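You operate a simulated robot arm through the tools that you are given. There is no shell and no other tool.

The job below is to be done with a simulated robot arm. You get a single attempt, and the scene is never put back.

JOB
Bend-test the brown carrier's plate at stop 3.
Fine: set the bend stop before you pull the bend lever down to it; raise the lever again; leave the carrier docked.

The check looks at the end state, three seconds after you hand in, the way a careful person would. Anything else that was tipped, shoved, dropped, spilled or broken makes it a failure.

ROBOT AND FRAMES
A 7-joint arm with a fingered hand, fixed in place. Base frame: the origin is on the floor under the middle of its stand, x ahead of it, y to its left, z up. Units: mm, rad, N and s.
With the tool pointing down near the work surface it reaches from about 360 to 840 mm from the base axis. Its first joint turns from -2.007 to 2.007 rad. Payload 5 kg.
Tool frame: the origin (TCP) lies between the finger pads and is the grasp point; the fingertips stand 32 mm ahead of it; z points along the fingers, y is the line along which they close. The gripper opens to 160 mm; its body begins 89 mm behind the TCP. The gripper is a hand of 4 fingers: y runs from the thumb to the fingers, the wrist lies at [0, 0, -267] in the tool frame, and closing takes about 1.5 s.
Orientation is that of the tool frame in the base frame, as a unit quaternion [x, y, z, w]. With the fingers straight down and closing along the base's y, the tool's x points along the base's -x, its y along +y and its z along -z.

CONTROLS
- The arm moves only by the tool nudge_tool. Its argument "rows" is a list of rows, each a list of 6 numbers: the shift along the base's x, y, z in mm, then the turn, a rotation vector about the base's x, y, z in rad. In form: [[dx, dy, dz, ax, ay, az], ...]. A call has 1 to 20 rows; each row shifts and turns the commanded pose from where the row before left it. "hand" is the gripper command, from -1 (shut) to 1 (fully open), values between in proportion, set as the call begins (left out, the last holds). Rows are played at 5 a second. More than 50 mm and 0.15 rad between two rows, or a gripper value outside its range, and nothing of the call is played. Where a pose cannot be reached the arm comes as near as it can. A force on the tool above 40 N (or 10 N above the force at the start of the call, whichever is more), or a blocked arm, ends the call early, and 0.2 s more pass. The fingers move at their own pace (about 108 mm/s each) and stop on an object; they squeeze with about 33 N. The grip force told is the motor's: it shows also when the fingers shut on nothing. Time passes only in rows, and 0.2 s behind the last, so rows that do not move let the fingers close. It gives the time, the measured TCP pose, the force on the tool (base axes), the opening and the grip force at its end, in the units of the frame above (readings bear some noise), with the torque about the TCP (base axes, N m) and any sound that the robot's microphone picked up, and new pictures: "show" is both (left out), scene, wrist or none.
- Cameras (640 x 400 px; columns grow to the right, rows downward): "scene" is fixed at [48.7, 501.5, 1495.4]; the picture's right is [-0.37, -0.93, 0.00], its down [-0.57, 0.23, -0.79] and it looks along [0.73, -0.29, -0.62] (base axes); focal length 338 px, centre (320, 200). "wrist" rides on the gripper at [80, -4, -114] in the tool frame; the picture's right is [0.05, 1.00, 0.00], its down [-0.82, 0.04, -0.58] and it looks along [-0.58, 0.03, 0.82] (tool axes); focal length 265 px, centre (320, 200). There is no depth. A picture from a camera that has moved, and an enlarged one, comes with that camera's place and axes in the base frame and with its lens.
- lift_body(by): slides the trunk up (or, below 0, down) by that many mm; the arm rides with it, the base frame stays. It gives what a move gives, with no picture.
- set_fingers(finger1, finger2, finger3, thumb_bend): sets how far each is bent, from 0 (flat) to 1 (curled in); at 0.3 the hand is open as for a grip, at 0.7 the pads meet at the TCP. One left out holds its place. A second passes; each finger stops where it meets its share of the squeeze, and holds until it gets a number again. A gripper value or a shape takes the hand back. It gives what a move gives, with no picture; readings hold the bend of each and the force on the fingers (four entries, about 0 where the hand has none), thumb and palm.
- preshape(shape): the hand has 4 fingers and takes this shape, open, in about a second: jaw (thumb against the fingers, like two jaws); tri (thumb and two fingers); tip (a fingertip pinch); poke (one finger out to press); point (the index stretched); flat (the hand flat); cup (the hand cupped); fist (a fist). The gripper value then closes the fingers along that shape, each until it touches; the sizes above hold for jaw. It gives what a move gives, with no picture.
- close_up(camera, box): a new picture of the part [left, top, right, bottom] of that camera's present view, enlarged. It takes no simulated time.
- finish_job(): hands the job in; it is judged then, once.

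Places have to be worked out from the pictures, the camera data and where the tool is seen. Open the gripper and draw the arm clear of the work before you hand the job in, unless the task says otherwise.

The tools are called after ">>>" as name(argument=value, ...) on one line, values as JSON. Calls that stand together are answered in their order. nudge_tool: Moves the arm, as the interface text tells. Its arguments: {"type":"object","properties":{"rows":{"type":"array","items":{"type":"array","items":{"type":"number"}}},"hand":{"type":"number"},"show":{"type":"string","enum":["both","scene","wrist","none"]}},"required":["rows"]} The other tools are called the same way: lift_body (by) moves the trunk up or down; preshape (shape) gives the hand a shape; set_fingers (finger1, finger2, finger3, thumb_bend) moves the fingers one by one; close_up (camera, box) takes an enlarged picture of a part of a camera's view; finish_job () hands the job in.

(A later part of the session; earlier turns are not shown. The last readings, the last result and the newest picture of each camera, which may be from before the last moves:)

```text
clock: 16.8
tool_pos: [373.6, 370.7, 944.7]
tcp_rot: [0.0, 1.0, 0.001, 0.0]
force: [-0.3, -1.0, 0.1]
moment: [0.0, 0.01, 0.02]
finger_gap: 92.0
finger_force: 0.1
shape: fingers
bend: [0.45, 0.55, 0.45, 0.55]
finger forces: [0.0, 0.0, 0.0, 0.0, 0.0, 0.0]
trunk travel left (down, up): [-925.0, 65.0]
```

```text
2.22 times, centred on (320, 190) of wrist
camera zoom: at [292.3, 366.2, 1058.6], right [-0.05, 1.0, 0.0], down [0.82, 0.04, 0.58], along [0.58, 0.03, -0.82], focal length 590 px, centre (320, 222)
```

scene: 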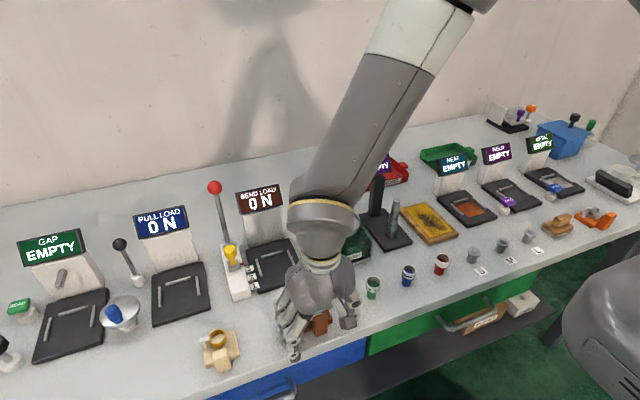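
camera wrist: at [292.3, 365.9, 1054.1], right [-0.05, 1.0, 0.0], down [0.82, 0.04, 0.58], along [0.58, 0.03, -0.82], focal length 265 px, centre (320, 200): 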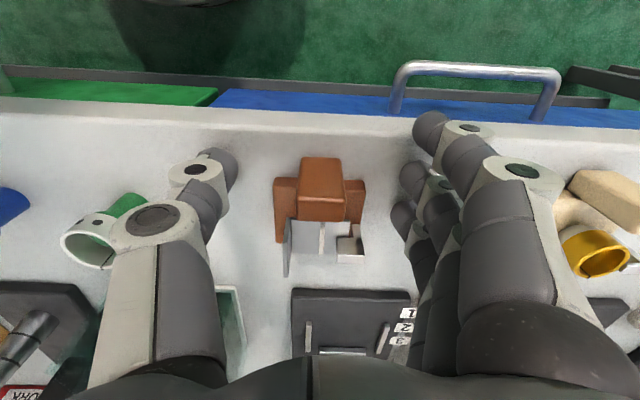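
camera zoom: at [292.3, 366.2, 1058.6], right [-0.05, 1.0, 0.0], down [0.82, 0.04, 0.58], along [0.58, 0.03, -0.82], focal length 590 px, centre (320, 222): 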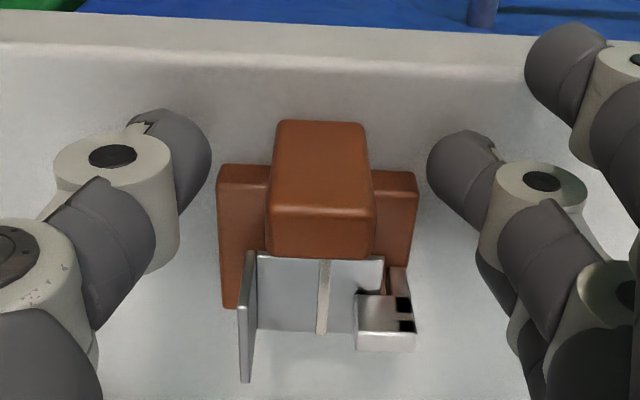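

Tips are clear at both sides of the handle. I close fully onto it.

>>> set_fingers(finger2=0.75, thumb_bend=0.75)

>>> close_up(camera="wrist", box=[200, 100, 440, 280])

>>> close_up(camera="scene", box=[250, 230, 390, 370])

```text
clock: 17.8
tool_pos: [373.5, 370.8, 943.6]
tcp_rot: [0.0, 1.0, 0.0, 0.0]
force: [-0.9, -1.4, 1.5]
moment: [0.1, 0.01, 0.02]
finger_gap: 69.8
finger_force: 12.6
shape: fingers
bend: [0.45, 0.65, 0.45, 0.69]
finger forces: [0.0, 12.2, 0.1, 0.1, 13.7, 0.0]
trunk travel left (down, up): [-925.0, 65.0]
```

```text
2.22 times, centred on (320, 190) of wrist
camera zoom: at [292.2, 366.0, 1058.7], right [-0.05, 1.0, 0.0], down [0.82, 0.04, 0.58], along [0.58, 0.03, -0.82], focal length 590 px, centre (320, 222)
```

zoom: 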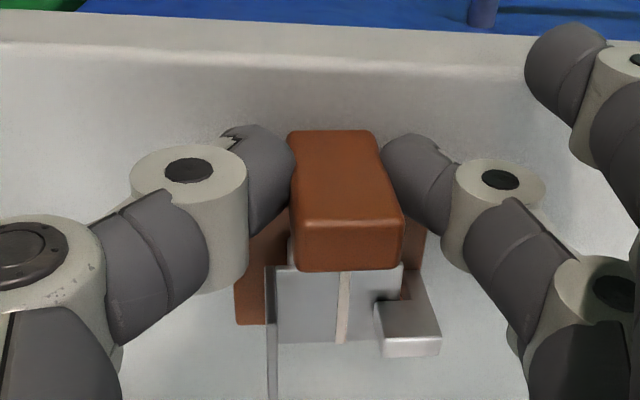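

```text
2.86 times, centred on (320, 300) of scene
camera zoom: at [48.7, 501.5, 1495.4], right [-0.37, -0.93, 0.0], down [-0.57, 0.23, -0.79], along [0.73, -0.29, -0.62], focal length 966 px, centre (320, -86)
```

zoom: 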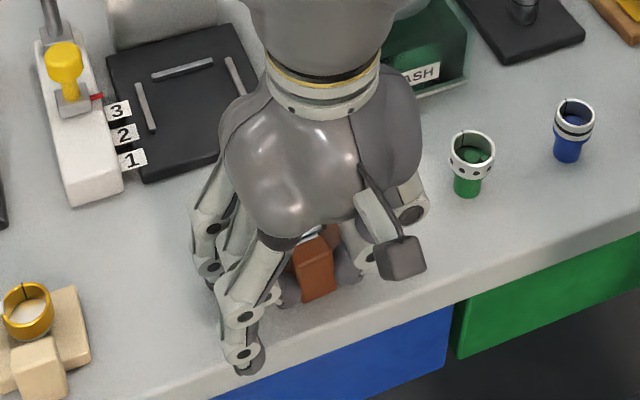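

The grip holds (12–14 N) with the carrier pushed about 6 mm to +y. I lift slowly by 12 mm and look for tilt.

>>> nudge_tool(rows=[[0, 0, 3, 0, 0, 0], [0, 0, 3, 0, 0, 0], [0, 0, 3, 0, 0, 0], [0, 0, 3, 0, 0, 0], [0, 0, 0, 0, 0, 0]])

>>> close_up(camera="wrist", box=[200, 100, 440, 280])

>>> close_up(camera="scene", box=[270, 270, 370, 360])

```text
clock: 19.0
tool_pos: [373.5, 369.9, 955.7]
tcp_rot: [0.001, 1.0, 0.0, 0.0]
force: [0.5, 0.7, -1.6]
moment: [-0.02, 0.01, 0.0]
finger_gap: 68.7
finger_force: 12.1
shape: fingers
bend: [0.45, 0.64, 0.45, 0.69]
finger forces: [0.0, 12.8, 0.0, 0.0, 12.8, 0.1]
trunk travel left (down, up): [-925.0, 65.0]
camera wrist: at [292.5, 366.5, 1070.7], right [-0.05, 1.0, 0.0], down [0.82, 0.04, 0.58], along [0.58, 0.03, -0.82], focal length 265 px, centre (320, 200)
```

scene: 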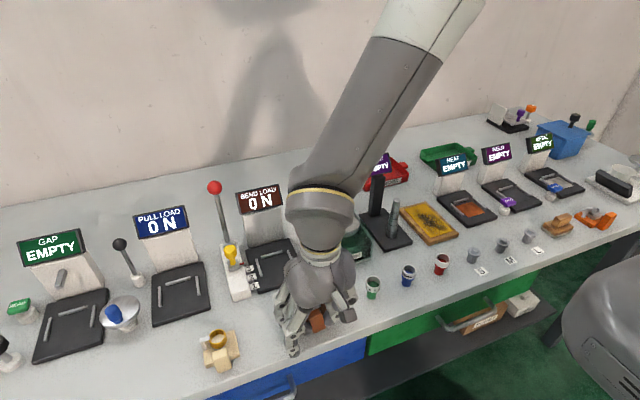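
wrist: 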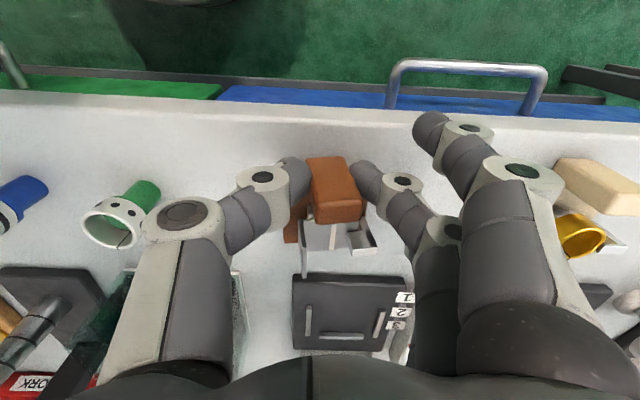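

```text
2.22 times, centred on (320, 190) of wrist
camera zoom: at [292.5, 366.5, 1070.7], right [-0.05, 1.0, 0.0], down [0.82, 0.04, 0.58], along [0.58, 0.03, -0.82], focal length 590 px, centre (320, 222)
```

zoom: 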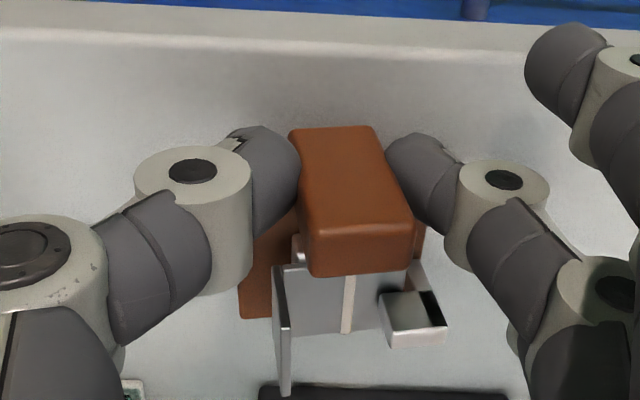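

```text
4.44 times, centred on (320, 315) of scene
camera zoom: at [48.7, 501.5, 1495.4], right [-0.37, -0.93, 0.0], down [-0.57, 0.23, -0.79], along [0.73, -0.29, -0.62], focal length 1502 px, centre (320, -311)
```

zoom: 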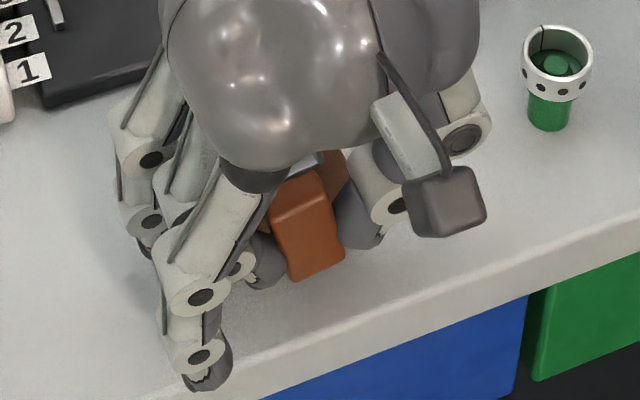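

The lift worked but the carrier is rolled (about 15°) because the thumb closed further than finger2. I set it back down and release, then re-grip centred on the handle.

>>> nudge_tool(rows=[[0, 0, -3, 0, 0, 0], [0, 0, -3, 0, 0, 0], [0, 0, -3, 0, 0, 0], [0, 0, -2.5, 0, 0, 0], [0, 0, 0, 0, 0, 0]], show="none")

>>> set_fingers(finger2=0.55, thumb_bend=0.55)

>>> close_up(camera="wrist", box=[200, 100, 440, 280])

>>> close_up(camera="scene", box=[270, 270, 370, 360])

```text
clock: 20.2
tool_pos: [375.0, 368.6, 945.1]
tcp_rot: [0.0, 1.0, 0.0, 0.0]
force: [-0.1, -1.3, 3.9]
moment: [0.11, -0.01, 0.02]
finger_gap: 68.5
finger_force: 14.2
shape: fingers
bend: [0.45, 0.64, 0.45, 0.69]
finger forces: [0.1, 12.8, 0.0, 0.0, 15.2, 0.0]
trunk travel left (down, up): [-925.0, 65.0]
```

```text
clock: 21.2
tool_pos: [374.1, 370.7, 943.3]
tcp_rot: [0.0, 1.0, 0.0, 0.0]
force: [0.4, 0.5, 0.4]
moment: [0.02, -0.05, 0.02]
finger_gap: 90.9
finger_force: 0.1
shape: fingers
bend: [0.45, 0.55, 0.45, 0.55]
finger forces: [0.1, 0.0, 0.1, 0.0, 0.1, 0.0]
trunk travel left (down, up): [-925.0, 65.0]
```

```text
2.22 times, centred on (320, 190) of wrist
camera zoom: at [292.8, 366.5, 1058.8], right [-0.05, 1.0, 0.0], down [0.82, 0.04, 0.58], along [0.58, 0.03, -0.82], focal length 590 px, centre (320, 222)
```

zoom: 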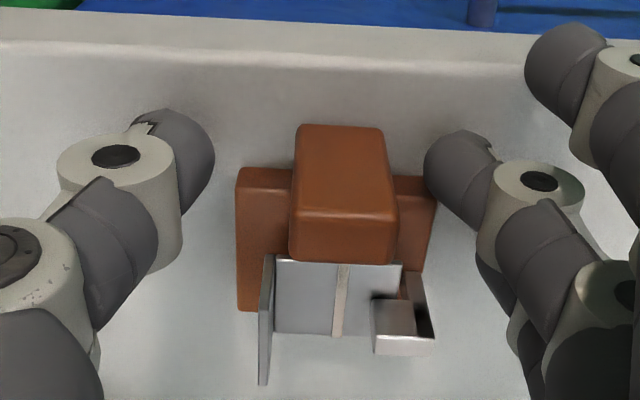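

```text
4.44 times, centred on (320, 315) of scene
camera zoom: at [48.7, 501.5, 1495.4], right [-0.37, -0.93, 0.0], down [-0.57, 0.23, -0.79], along [0.73, -0.29, -0.62], focal length 1502 px, centre (320, -311)
```

zoom: 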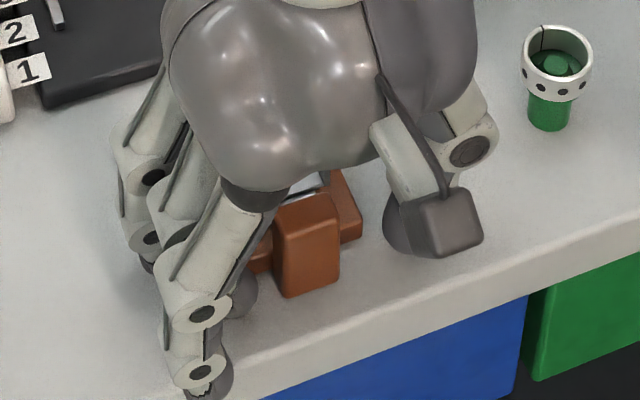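

The carrier is flat again, handle now at y≈376. I re-centre on it and raise 9 mm so the pads meet it nearer mid-height, then close both digits in equal small steps.

>>> nudge_tool(rows=[[-1, 5.5, 4, 0, 0, 0], [0, 0, 5, 0, 0, 0], [0, 0, 0, 0, 0, 0]], show="none")

>>> set_fingers(finger2=0.64, thumb_bend=0.64)

>>> close_up(camera="wrist", box=[200, 100, 440, 280])

```text
clock: 22.0
tool_pos: [372.8, 375.5, 951.8]
tcp_rot: [-0.001, 1.0, -0.001, 0.0]
force: [-0.6, -0.2, 0.2]
moment: [0.0, 0.0, 0.03]
finger_gap: 91.2
finger_force: 0.1
shape: fingers
bend: [0.45, 0.55, 0.45, 0.55]
finger forces: [0.0, 0.1, 0.0, 0.1, 0.0, 0.0]
trunk travel left (down, up): [-925.0, 65.0]
```

```text
clock: 23.0
tool_pos: [372.9, 376.9, 953.2]
tcp_rot: [0.0, 1.0, 0.0, 0.0]
force: [0.1, 0.0, 0.0]
moment: [0.0, 0.04, -0.04]
finger_gap: 75.5
finger_force: 0.4
shape: fingers
bend: [0.45, 0.63, 0.45, 0.64]
finger forces: [0.1, 0.4, 0.0, 0.0, 0.5, 0.0]
trunk travel left (down, up): [-925.0, 65.0]
```

```text
2.22 times, centred on (320, 190) of wrist
camera zoom: at [291.8, 371.8, 1067.5], right [-0.05, 1.0, 0.0], down [0.82, 0.04, 0.58], along [0.58, 0.03, -0.82], focal length 590 px, centre (320, 222)
```

zoom: 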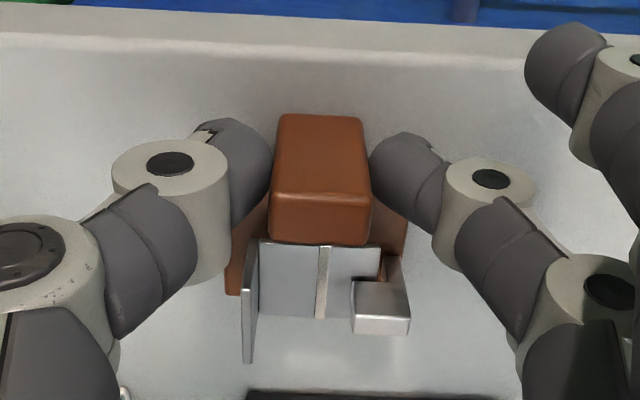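

Both pads touch evenly now (0.4–0.5 N). I increase the squeeze symmetrically.

>>> set_fingers(finger2=0.67, thumb_bend=0.67)

>>> close_up(camera="wrist", box=[200, 100, 440, 280])

```text
clock: 24.0
tool_pos: [372.8, 377.0, 952.9]
tcp_rot: [-0.001, 1.0, -0.001, 0.0]
force: [0.5, -0.6, 0.3]
moment: [0.01, 0.02, -0.03]
finger_gap: 73.8
finger_force: 3.5
shape: fingers
bend: [0.45, 0.64, 0.45, 0.66]
finger forces: [0.0, 3.6, 0.0, 0.1, 3.8, 0.0]
trunk travel left (down, up): [-925.0, 65.0]
```

```text
2.22 times, centred on (320, 190) of wrist
camera zoom: at [291.8, 371.8, 1067.5], right [-0.05, 1.0, 0.0], down [0.82, 0.04, 0.58], along [0.58, 0.03, -0.82], focal length 590 px, centre (320, 222)
```

zoom: 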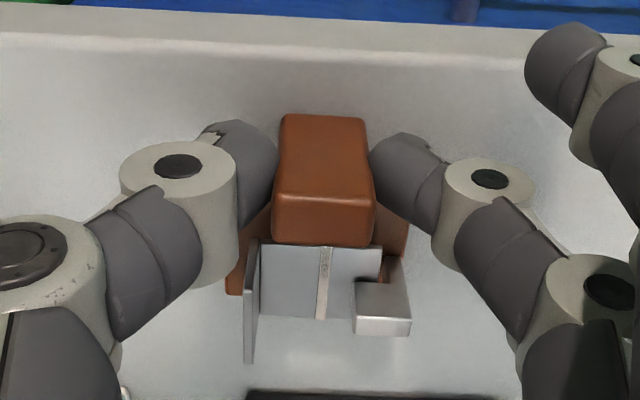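

Squeeze is 3.7 N and the carrier stays level; I increase further, biased so the thumb doesn't shove it sideways.

>>> set_fingers(finger2=0.74, thumb_bend=0.68)

>>> close_up(camera="wrist", box=[200, 100, 440, 280])

```text
clock: 25.0
tool_pos: [372.1, 376.3, 952.7]
tcp_rot: [0.0, 1.0, 0.0, 0.0]
force: [-0.2, 0.4, 0.3]
moment: [-0.03, 0.0, 0.0]
finger_gap: 74.9
finger_force: 8.2
shape: fingers
bend: [0.45, 0.67, 0.45, 0.66]
finger forces: [0.1, 8.5, 0.1, 0.1, 8.3, 0.1]
trunk travel left (down, up): [-925.0, 65.0]
```

```text
2.22 times, centred on (320, 190) of wrist
camera zoom: at [291.8, 371.8, 1067.5], right [-0.05, 1.0, 0.0], down [0.82, 0.04, 0.58], along [0.58, 0.03, -0.82], focal length 590 px, centre (320, 222)
```

zoom: 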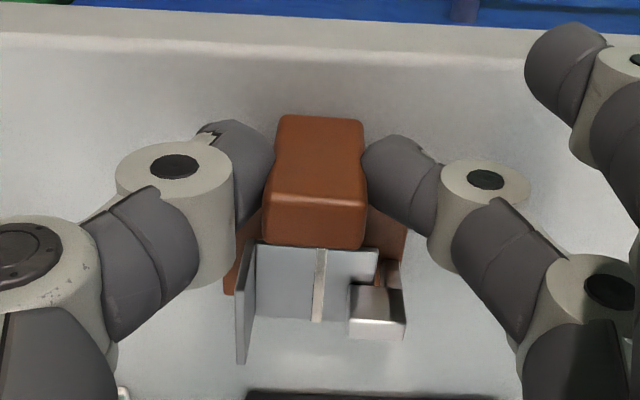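

Balanced 8.4 N on each side and level. I lift slowly and check the attitude.

>>> nudge_tool(rows=[[0, 0, 3, 0, 0, 0], [0, 0, 4, 0, 0, 0], [0, 0, 4, 0, 0, 0], [0, 0, 4, 0, 0, 0], [0, 0, 0, 0, 0, 0]])

>>> close_up(camera="wrist", box=[200, 100, 440, 280])

>>> close_up(camera="scene", box=[270, 260, 370, 350])

```text
clock: 26.2
tool_pos: [372.4, 374.8, 968.0]
tcp_rot: [-0.001, 1.0, 0.0, 0.0]
force: [-0.5, 0.5, -1.9]
moment: [0.02, 0.02, 0.01]
finger_gap: 75.1
finger_force: 8.4
shape: fingers
bend: [0.45, 0.68, 0.45, 0.66]
finger forces: [0.0, 8.2, 0.0, 0.0, 8.3, 0.1]
trunk travel left (down, up): [-925.0, 65.0]
camera wrist: at [291.4, 371.8, 1082.7], right [-0.05, 1.0, 0.0], down [0.82, 0.04, 0.58], along [0.58, 0.03, -0.82], focal length 265 px, centre (320, 200)
```

scene: 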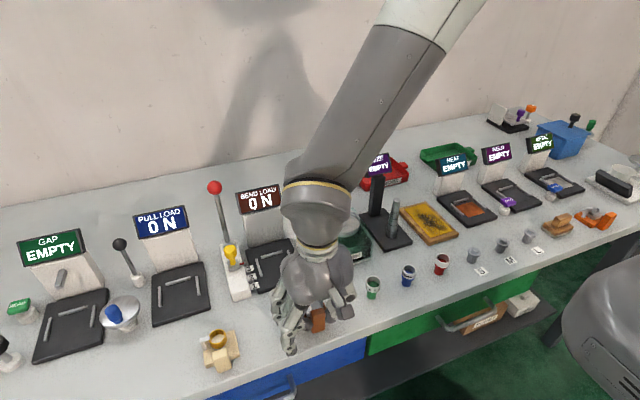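
wrist: 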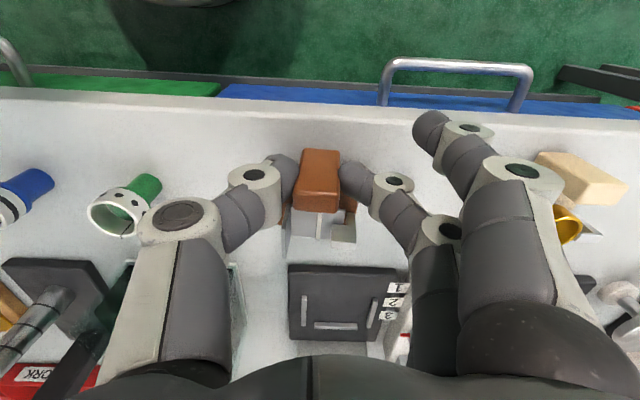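

```text
2.22 times, centred on (320, 190) of wrist
camera zoom: at [291.4, 371.8, 1082.7], right [-0.05, 1.0, 0.0], down [0.82, 0.04, 0.58], along [0.58, 0.03, -0.82], focal length 590 px, centre (320, 222)
```

zoom: 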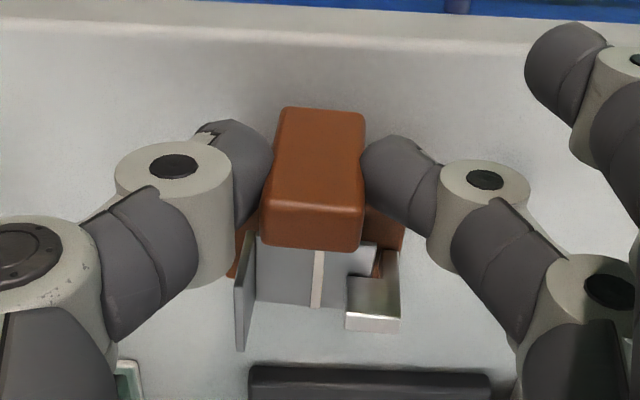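

```text
4.44 times, centred on (320, 305) of scene
camera zoom: at [48.7, 501.5, 1495.4], right [-0.37, -0.93, 0.0], down [-0.57, 0.23, -0.79], along [0.73, -0.29, -0.62], focal length 1502 px, centre (320, -267)
```

zoom: 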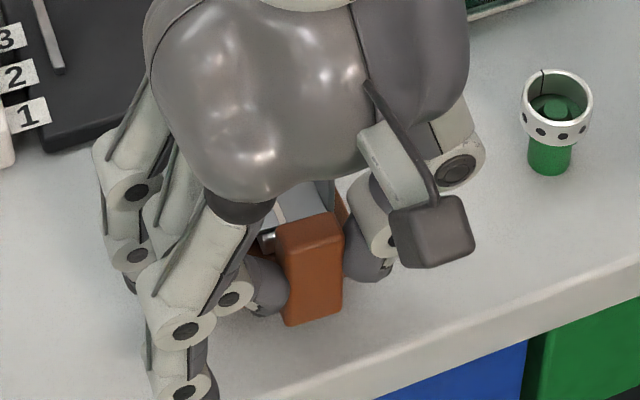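

Roll is now fine, but the carrier droops nose-down about 10°. I tighten the pinch symmetrically before lifting further.

>>> set_fingers(finger2=0.8, thumb_bend=0.7)

>>> nudge_tool(rows=[[0, 0, 3, 0, 0, 0], [0, 0, 3, 0, 0, 0], [0, 0, 4, 0, 0, 0], [0, 0, 0, 0, 0, 0]])

>>> close_up(camera="wrist", box=[200, 100, 440, 280])

>>> close_up(camera="scene", box=[270, 260, 370, 350])

```text
clock: 27.2
tool_pos: [372.3, 375.3, 967.5]
tcp_rot: [-0.001, 1.0, 0.0, 0.0]
force: [-0.3, -0.8, -2.1]
moment: [0.0, 0.02, 0.0]
finger_gap: 74.0
finger_force: 9.9
shape: fingers
bend: [0.45, 0.66, 0.45, 0.67]
finger forces: [0.0, 10.2, 0.0, 0.0, 10.1, 0.0]
trunk travel left (down, up): [-925.0, 65.0]
```

```text
clock: 28.2
tool_pos: [372.4, 375.5, 978.3]
tcp_rot: [-0.001, 1.0, 0.0, 0.0]
force: [0.5, 1.0, -1.6]
moment: [0.02, 0.03, -0.01]
finger_gap: 74.1
finger_force: 10.6
shape: fingers
bend: [0.45, 0.66, 0.45, 0.67]
finger forces: [0.1, 10.2, 0.0, 0.0, 10.2, 0.0]
trunk travel left (down, up): [-925.0, 65.0]
camera wrist: at [291.5, 371.8, 1093.0], right [-0.05, 1.0, 0.0], down [0.82, 0.04, 0.58], along [0.58, 0.03, -0.82], focal length 265 px, centre (320, 200)
```

scene: 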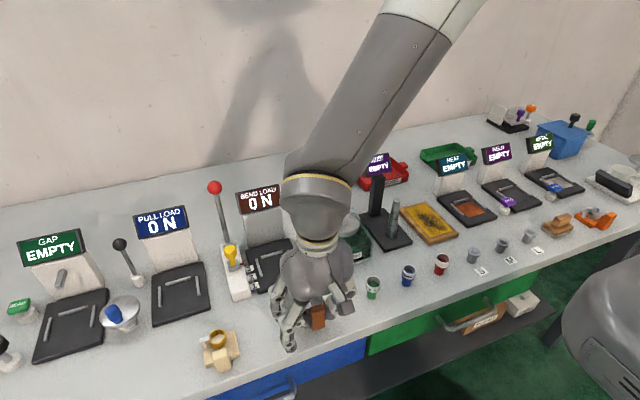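
wrist: 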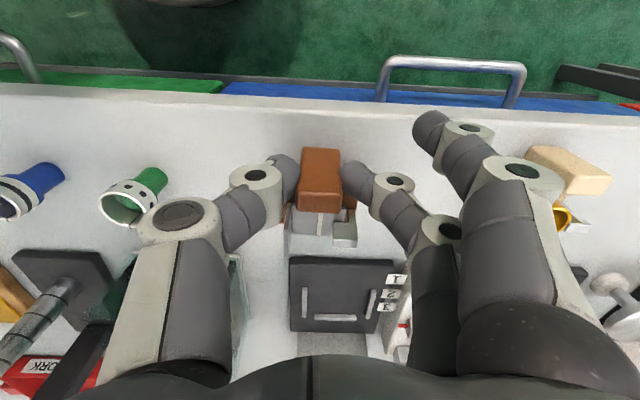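

```text
2.22 times, centred on (320, 190) of wrist
camera zoom: at [291.5, 371.8, 1093.0], right [-0.05, 1.0, 0.0], down [0.82, 0.04, 0.58], along [0.58, 0.03, -0.82], focal length 590 px, centre (320, 222)
```

zoom: 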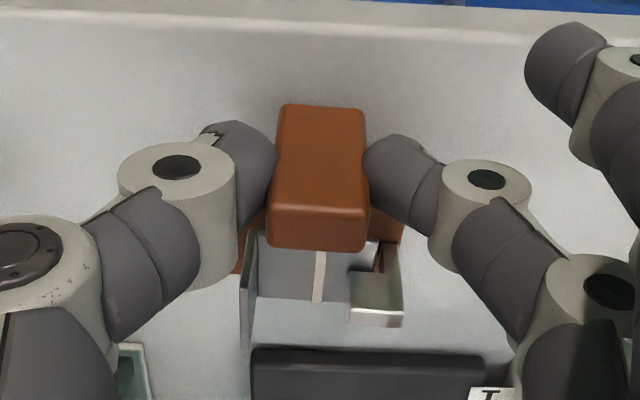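

```text
4.44 times, centred on (320, 305) of scene
camera zoom: at [48.7, 501.5, 1495.4], right [-0.37, -0.93, 0.0], down [-0.57, 0.23, -0.79], along [0.73, -0.29, -0.62], focal length 1502 px, centre (320, -267)
```

zoom: 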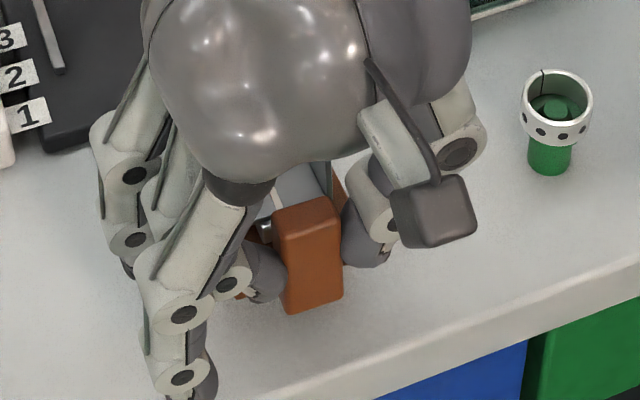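

The droop has grown to roughly 15–18°. I raise a bit more and lean the hand back 0.3 rad (fingers forward) about the pinch point, which should level the carrier.

>>> nudge_tool(rows=[[-1.9, 0, 5, 0, -0.075, 0], [-1.9, 0, 4, 0, -0.075, 0], [-1.8, 0, 3, 0, -0.075, 0], [-1.8, 0, 3, 0, -0.075, 0], [0, 0, 0, 0, 0, 0]])

>>> close_up(camera="wrist", box=[200, 100, 440, 280])

>>> close_up(camera="scene", box=[270, 250, 370, 340])

```text
clock: 29.4
tool_pos: [366.1, 375.8, 993.6]
tcp_rot: [-0.001, 0.989, 0.0, 0.15]
force: [-0.2, 0.1, -2.1]
moment: [0.0, 0.05, 0.0]
finger_gap: 74.0
finger_force: 9.5
shape: fingers
bend: [0.45, 0.66, 0.45, 0.67]
finger forces: [0.1, 9.9, 0.0, 0.0, 10.2, 0.0]
trunk travel left (down, up): [-925.0, 65.0]
camera wrist: at [254.8, 371.6, 1079.3], right [-0.05, 1.0, -0.01], down [0.61, 0.04, 0.79], along [0.79, 0.03, -0.61], focal length 265 px, centre (320, 200)
```

scene: 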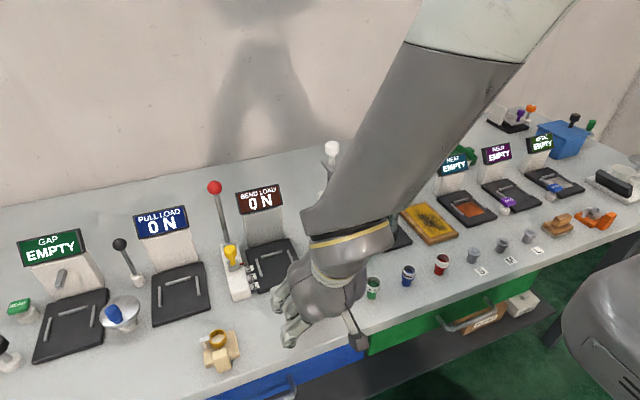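
wrist: 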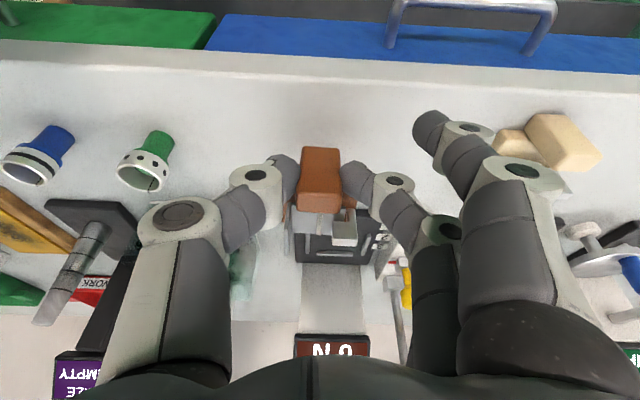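

```text
2.22 times, centred on (320, 190) of wrist
camera zoom: at [254.8, 371.6, 1079.3], right [-0.05, 1.0, -0.01], down [0.61, 0.04, 0.79], along [0.79, 0.03, -0.61], focal length 590 px, centre (320, 222)
```

zoom: 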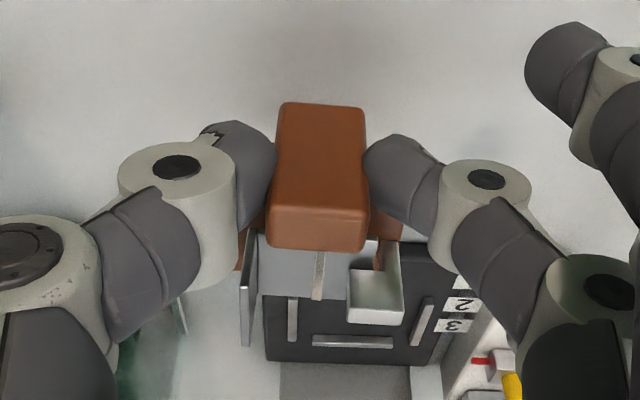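

```text
4.44 times, centred on (320, 295) of scene
camera zoom: at [48.7, 501.5, 1495.4], right [-0.37, -0.93, 0.0], down [-0.57, 0.23, -0.79], along [0.73, -0.29, -0.62], focal length 1502 px, centre (320, -222)
```

zoom: 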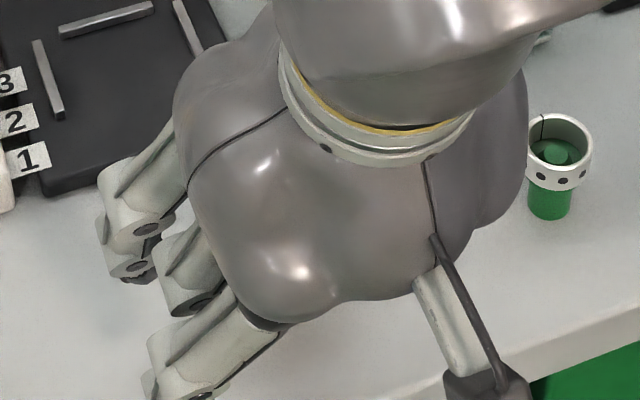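

The carrier now turns with the hand (no more slipping); by projection it droops ~0.17 rad relative to the tool, so it's now slightly nose-up. I set the tilt to about −0.19 rad and bring fingers 1 and 3 in a little so they clear the stop rail.

>>> nudge_tool(rows=[[1.4, 0, 2, 0, 0.055, 0], [1.4, 0, 3, 0, 0.055, 0], [0, 0, 0, 0, 0, 0]], show="none")

>>> set_fingers(finger1=0.5, finger3=0.5)

>>> nudge_tool(rows=[[28, 5.6, 2, 0, 0, 0], [28, 5.7, 2, 0, 0, 0], [28, 5.7, 2, 0, 0, 0], [28, 5.7, 2, 0, 0, 0], [28, 5.7, 0, 0, 0, 0], [0, 0, 0, 0, 0, 0]])

>>> close_up(camera="wrist", box=[200, 100, 440, 280])

>>> close_up(camera="scene", box=[200, 200, 330, 320])

```text
clock: 30.2
tool_pos: [367.4, 376.2, 998.4]
tcp_rot: [0.0, 0.995, 0.0, 0.095]
force: [-0.2, -0.3, -1.3]
moment: [0.01, 0.06, -0.03]
finger_gap: 73.9
finger_force: 10.2
shape: fingers
bend: [0.45, 0.66, 0.45, 0.67]
finger forces: [0.1, 10.0, 0.1, 0.1, 10.0, 0.0]
trunk travel left (down, up): [-925.0, 65.0]
```

```text
clock: 31.2
tool_pos: [369.0, 376.8, 998.8]
tcp_rot: [0.0, 0.996, 0.001, 0.095]
force: [-0.5, 0.1, -0.8]
moment: [0.0, 0.04, 0.02]
finger_gap: 64.7
finger_force: 10.5
shape: fingers
bend: [0.5, 0.66, 0.5, 0.67]
finger forces: [0.0, 10.0, 0.0, 0.0, 10.0, 0.0]
trunk travel left (down, up): [-925.0, 65.0]
```

```text
clock: 32.6
tool_pos: [507.4, 404.3, 1006.1]
tcp_rot: [-0.002, 0.996, 0.0, 0.095]
force: [-0.2, 0.1, -1.0]
moment: [0.01, 0.04, 0.0]
finger_gap: 64.5
finger_force: 9.9
shape: fingers
bend: [0.5, 0.66, 0.5, 0.67]
finger forces: [0.0, 10.0, 0.1, 0.0, 10.0, 0.1]
trunk travel left (down, up): [-925.0, 65.0]
camera wrist: at [406.5, 400.8, 1104.0], right [-0.05, 1.0, -0.01], down [0.69, 0.04, 0.72], along [0.72, 0.03, -0.69], focal length 265 px, centre (320, 200)
```

scene: 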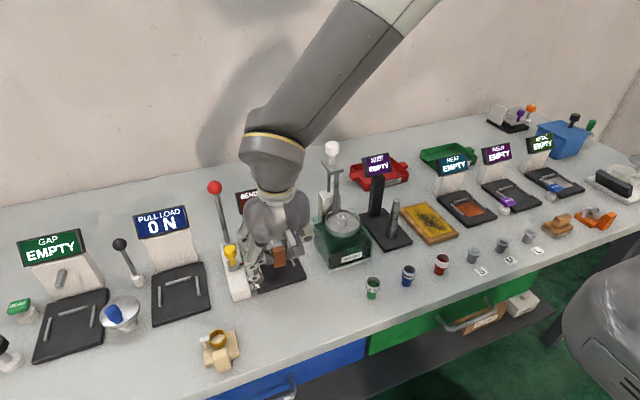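
wrist: 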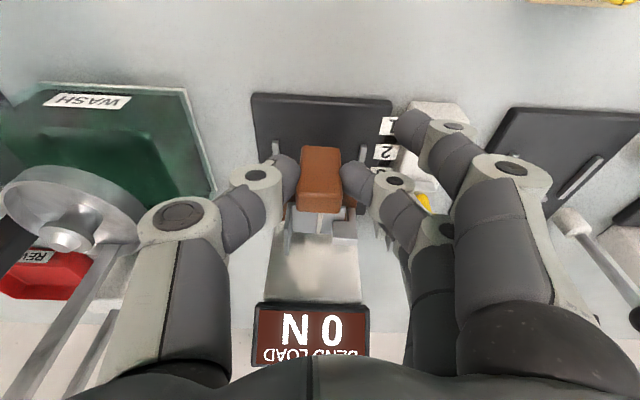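

```text
2.22 times, centred on (320, 190) of wrist
camera zoom: at [406.5, 400.8, 1104.0], right [-0.05, 1.0, -0.01], down [0.69, 0.04, 0.72], along [0.72, 0.03, -0.69], focal length 590 px, centre (320, 222)
```

zoom: 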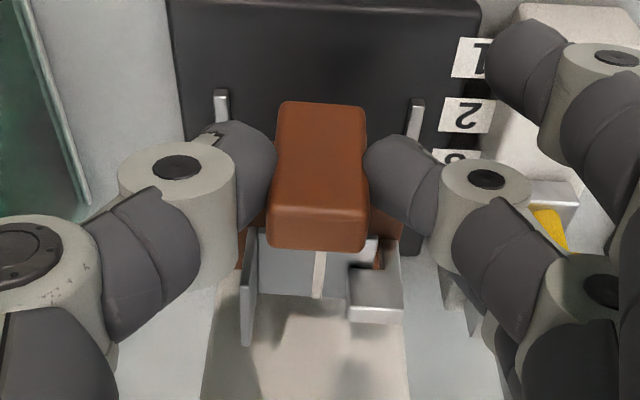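

```text
3.33 times, centred on (265, 260) of scene
camera zoom: at [48.7, 501.5, 1495.4], right [-0.37, -0.93, 0.0], down [-0.57, 0.23, -0.79], along [0.73, -0.29, -0.62], focal length 1127 px, centre (503, 0)
```

zoom: 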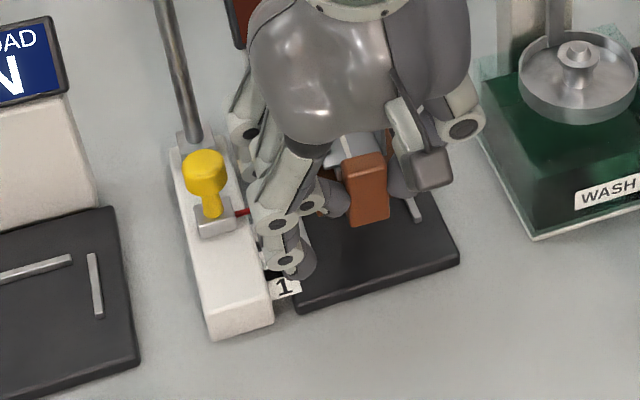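

The carrier hangs level above the dock, centred at y≈404.6 between the rails (367 / 443). I lower it here, slightly short of the back rail so finger3 stays clear of the yellow knob.

>>> nudge_tool(rows=[[0, 0.2, -14, 0, 0, 0], [0, 0, -10, 0, 0, 0], [0, 0, -7, 0, 0, 0], [0, 0, -4, 0, 0, 0], [0, 0, 0, 0, 0, 0]])

>>> close_up(camera="wrist", box=[200, 80, 440, 280])

>>> close_up(camera="scene", box=[200, 200, 330, 320])

```text
clock: 33.8
tool_pos: [508.3, 403.9, 971.1]
tcp_rot: [-0.001, 0.995, 0.0, 0.095]
force: [0.1, 0.0, -1.3]
moment: [0.02, 0.05, 0.01]
finger_gap: 64.5
finger_force: 10.2
shape: fingers
bend: [0.5, 0.66, 0.5, 0.67]
finger forces: [0.0, 10.1, 0.0, 0.0, 10.0, 0.0]
trunk travel left (down, up): [-925.0, 65.0]
camera wrist: at [406.8, 400.6, 1068.7], right [-0.05, 1.0, -0.01], down [0.69, 0.04, 0.72], along [0.72, 0.03, -0.69], focal length 265 px, centre (320, 200)
```

scene: 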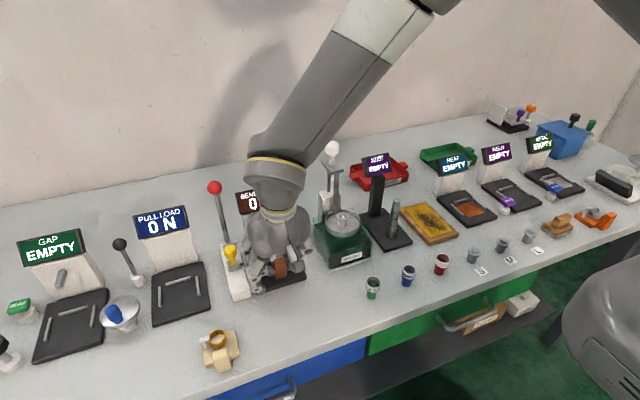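
wrist: 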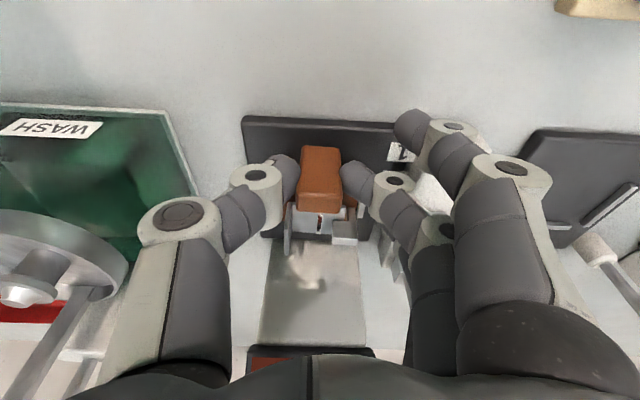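

```text
2.00 times, centred on (320, 180) of wrist
camera zoom: at [406.8, 400.6, 1068.7], right [-0.05, 1.0, -0.01], down [0.69, 0.04, 0.72], along [0.72, 0.03, -0.69], focal length 531 px, centre (320, 240)
```

zoom: 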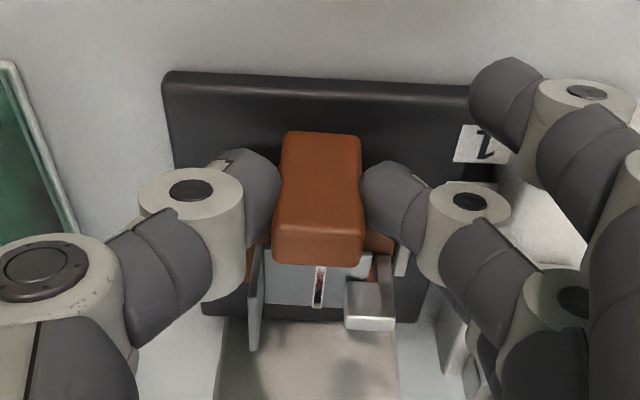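

```text
3.33 times, centred on (265, 260) of scene
camera zoom: at [48.7, 501.5, 1495.4], right [-0.37, -0.93, 0.0], down [-0.57, 0.23, -0.79], along [0.73, -0.29, -0.62], focal length 1127 px, centre (503, 0)
```

zoom: 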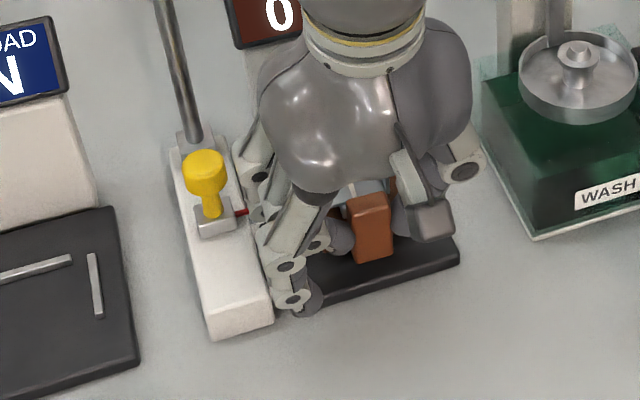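

Still hanging free (no contact). I lower the last millimetres onto the pad in small steps.

>>> nudge_tool(rows=[[0, 0, -3, 0, 0, 0], [0, 0, -2, 0, 0, 0], [0, 0, -2, 0, 0, 0], [0, 0, 0, 0, 0, 0]], show="none")

```text
clock: 34.8
tool_pos: [507.8, 405.1, 964.7]
tcp_rot: [0.0, 0.996, 0.0, 0.095]
force: [0.5, 0.1, -2.2]
moment: [-0.03, 0.04, -0.02]
finger_gap: 64.5
finger_force: 9.4
shape: fingers
bend: [0.5, 0.66, 0.5, 0.67]
finger forces: [0.0, 10.0, 0.0, 0.1, 10.0, 0.1]
trunk travel left (down, up): [-925.0, 65.0]
```

Force still shows only the carrier's weight; I go down further in 1–1.5 mm steps.

>>> nudge_tool(rows=[[0, 0, -1.5, 0, 0, 0], [0, 0, -1.5, 0, 0, 0], [0, 0, -1.5, 0, 0, 0], [0, 0, 0, 0, 0, 0]])

>>> close_up(camera="wrist", box=[200, 80, 440, 280])

>>> close_up(camera="scene", box=[220, 220, 320, 310])

```text
clock: 35.8
tool_pos: [508.0, 405.5, 959.9]
tcp_rot: [-0.001, 0.995, 0.001, 0.096]
force: [0.6, 0.0, 15.5]
moment: [-0.02, -0.03, 0.05]
finger_gap: 64.6
finger_force: 13.7
shape: fingers
bend: [0.5, 0.68, 0.5, 0.68]
finger forces: [0.0, 13.5, 0.1, 0.1, 13.3, 0.1]
trunk travel left (down, up): [-925.0, 65.0]
camera wrist: at [406.8, 400.5, 1058.4], right [-0.05, 1.0, -0.01], down [0.69, 0.04, 0.72], along [0.72, 0.03, -0.69], focal length 265 px, centre (320, 200)
```

scene: 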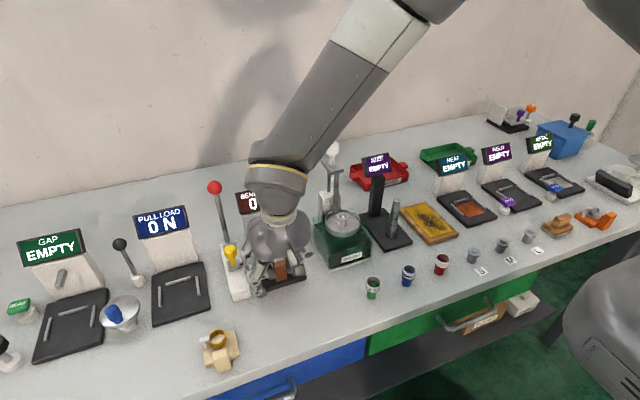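
wrist: 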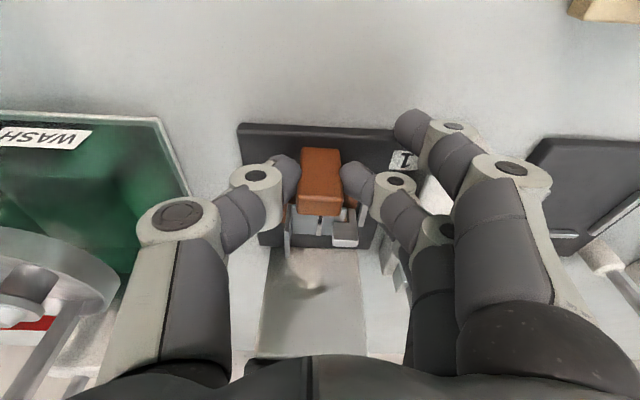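

```text
2.00 times, centred on (320, 180) of wrist
camera zoom: at [406.8, 400.5, 1058.4], right [-0.05, 1.0, -0.01], down [0.69, 0.04, 0.72], along [0.72, 0.03, -0.69], focal length 531 px, centre (320, 240)
```

zoom: 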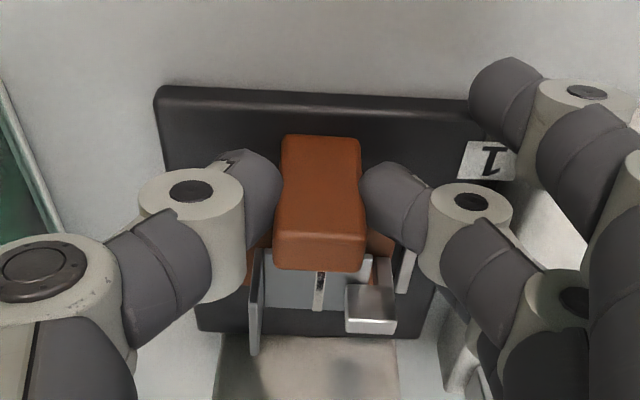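

```text
4.44 times, centred on (270, 265) of scene
camera zoom: at [48.7, 501.5, 1495.4], right [-0.37, -0.93, 0.0], down [-0.57, 0.23, -0.79], along [0.73, -0.29, -0.62], focal length 1502 px, centre (542, -89)
```

zoom: 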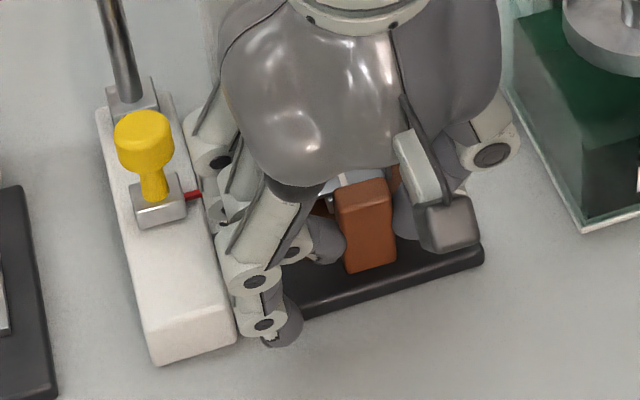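

The carrier landed on the pad (+15 N). I ease up 1.2 mm and then release gently.

>>> nudge_tool(rows=[[0, 0, 1.3, 0, 0, 0], [0, 0, 0, 0, 0, 0]], show="none")

>>> set_fingers(finger2=0.63, thumb_bend=0.63)

>>> set_fingers(finger2=0.53, thumb_bend=0.53)

>>> close_up(camera="wrist", box=[200, 80, 440, 280])

>>> close_up(camera="scene", box=[220, 220, 320, 310])

```text
clock: 36.4
tool_pos: [508.8, 405.1, 962.3]
tcp_rot: [0.001, 0.995, 0.0, 0.096]
force: [1.1, 1.8, 12.1]
moment: [0.03, -0.07, 0.02]
finger_gap: 64.2
finger_force: 12.4
shape: fingers
bend: [0.5, 0.68, 0.5, 0.68]
finger forces: [0.0, 13.2, 0.0, 0.0, 11.9, 0.0]
trunk travel left (down, up): [-925.0, 65.0]
```

```text
clock: 37.4
tool_pos: [508.0, 405.4, 960.9]
tcp_rot: [0.0, 0.995, 0.0, 0.096]
force: [-0.1, -0.9, -0.5]
moment: [0.01, 0.01, 0.01]
finger_gap: 67.0
finger_force: 0.1
shape: fingers
bend: [0.5, 0.63, 0.5, 0.63]
finger forces: [0.1, 0.0, 0.0, 0.1, 0.1, 0.1]
trunk travel left (down, up): [-925.0, 65.0]
```

```text
clock: 38.4
tool_pos: [507.9, 405.1, 960.7]
tcp_rot: [-0.001, 0.996, 0.0, 0.095]
force: [0.6, 0.4, 0.2]
moment: [0.03, -0.03, 0.02]
finger_gap: 85.2
finger_force: 0.1
shape: fingers
bend: [0.5, 0.53, 0.5, 0.53]
finger forces: [0.1, 0.0, 0.0, 0.0, 0.1, 0.1]
trunk travel left (down, up): [-925.0, 65.0]
```

```text
2.00 times, centred on (320, 180) of wrist
camera zoom: at [407.0, 400.7, 1058.6], right [-0.05, 1.0, -0.01], down [0.69, 0.04, 0.72], along [0.72, 0.03, -0.69], focal length 531 px, centre (320, 240)
```

zoom: 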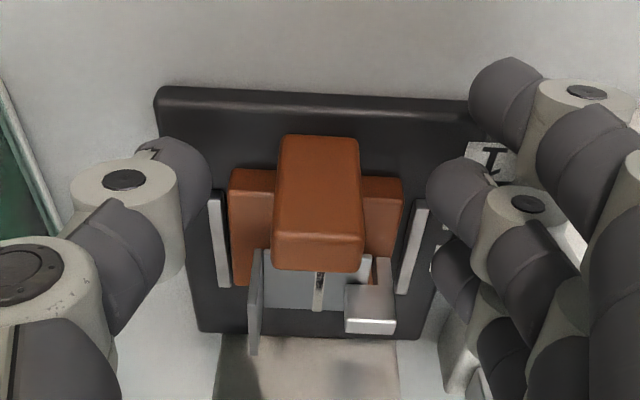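

```text
4.44 times, centred on (270, 265) of scene
camera zoom: at [48.7, 501.5, 1495.4], right [-0.37, -0.93, 0.0], down [-0.57, 0.23, -0.79], along [0.73, -0.29, -0.62], focal length 1502 px, centre (542, -89)
```

zoom: 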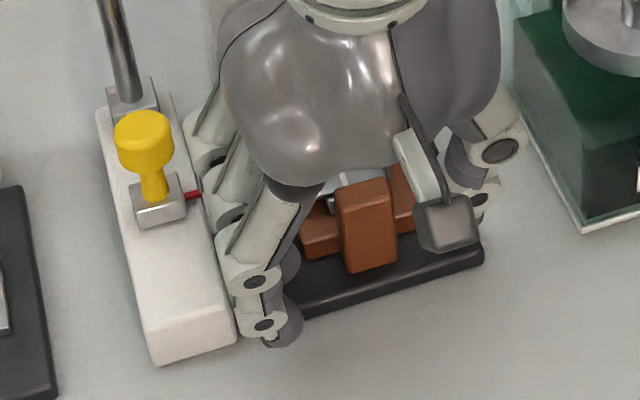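

Released: the carrier sits between the side rails. I withdraw upward along the tool axis and look at it from above.

>>> nudge_tool(rows=[[-5, 0, 25, 0, 0, 0], [-8, 0, 42, 0, 0, 0], [-8, 0, 42, 0, 0, 0], [-8, 0, 30, 0, 0.095, 0], [-8, 0, 10, 0, 0.095, 0], [0, 0, 0, 0, 0, 0]])

>>> close_up(camera="wrist", box=[250, 80, 390, 200])

>>> close_up(camera="scene", box=[220, 210, 320, 300])

```text
clock: 39.8
tool_pos: [471.6, 404.9, 1109.7]
tcp_rot: [0.0, 1.0, -0.001, 0.0]
force: [-0.1, 0.4, -0.1]
moment: [-0.03, 0.01, 0.03]
finger_gap: 85.2
finger_force: 0.0
shape: fingers
bend: [0.5, 0.53, 0.5, 0.53]
finger forces: [0.0, 0.0, 0.0, 0.1, 0.0, 0.0]
trunk travel left (down, up): [-925.0, 65.0]
camera wrist: at [389.8, 401.3, 1224.9], right [-0.05, 1.0, 0.0], down [0.82, 0.04, 0.58], along [0.58, 0.03, -0.82], focal length 265 px, centre (320, 200)
```

scene: 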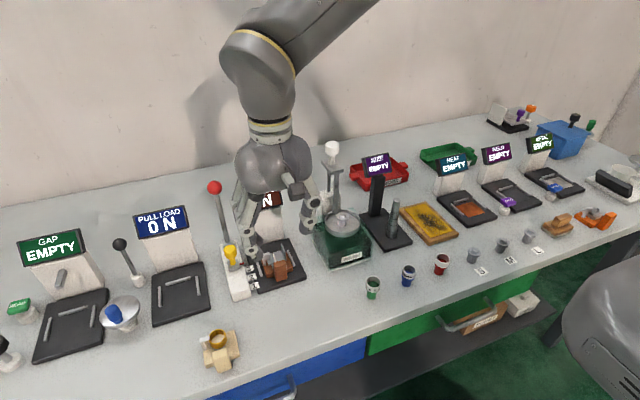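
wrist: 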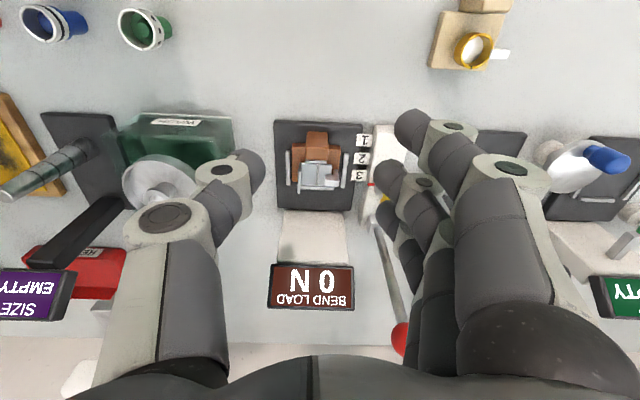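

```text
3.33 times, centred on (320, 140) of wrist
camera zoom: at [389.8, 401.3, 1224.9], right [-0.05, 1.0, 0.0], down [0.82, 0.04, 0.58], along [0.58, 0.03, -0.82], focal length 885 px, centre (320, 400)
```

zoom: 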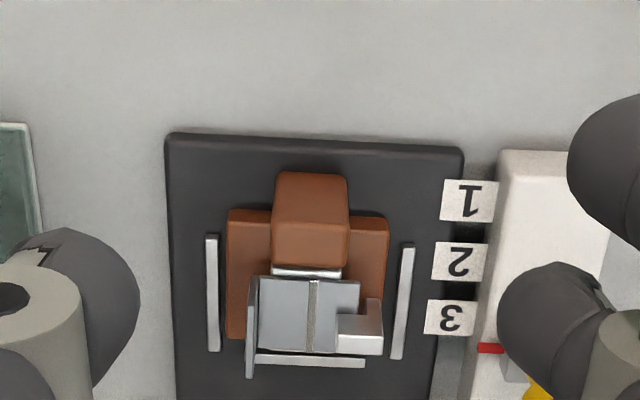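

```text
4.44 times, centred on (270, 255) of scene
camera zoom: at [48.7, 501.5, 1495.4], right [-0.37, -0.93, 0.0], down [-0.57, 0.23, -0.79], along [0.73, -0.29, -0.62], focal length 1502 px, centre (542, -44)
```

zoom: 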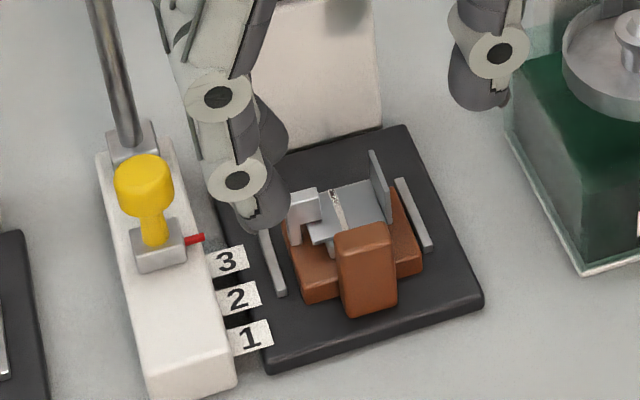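

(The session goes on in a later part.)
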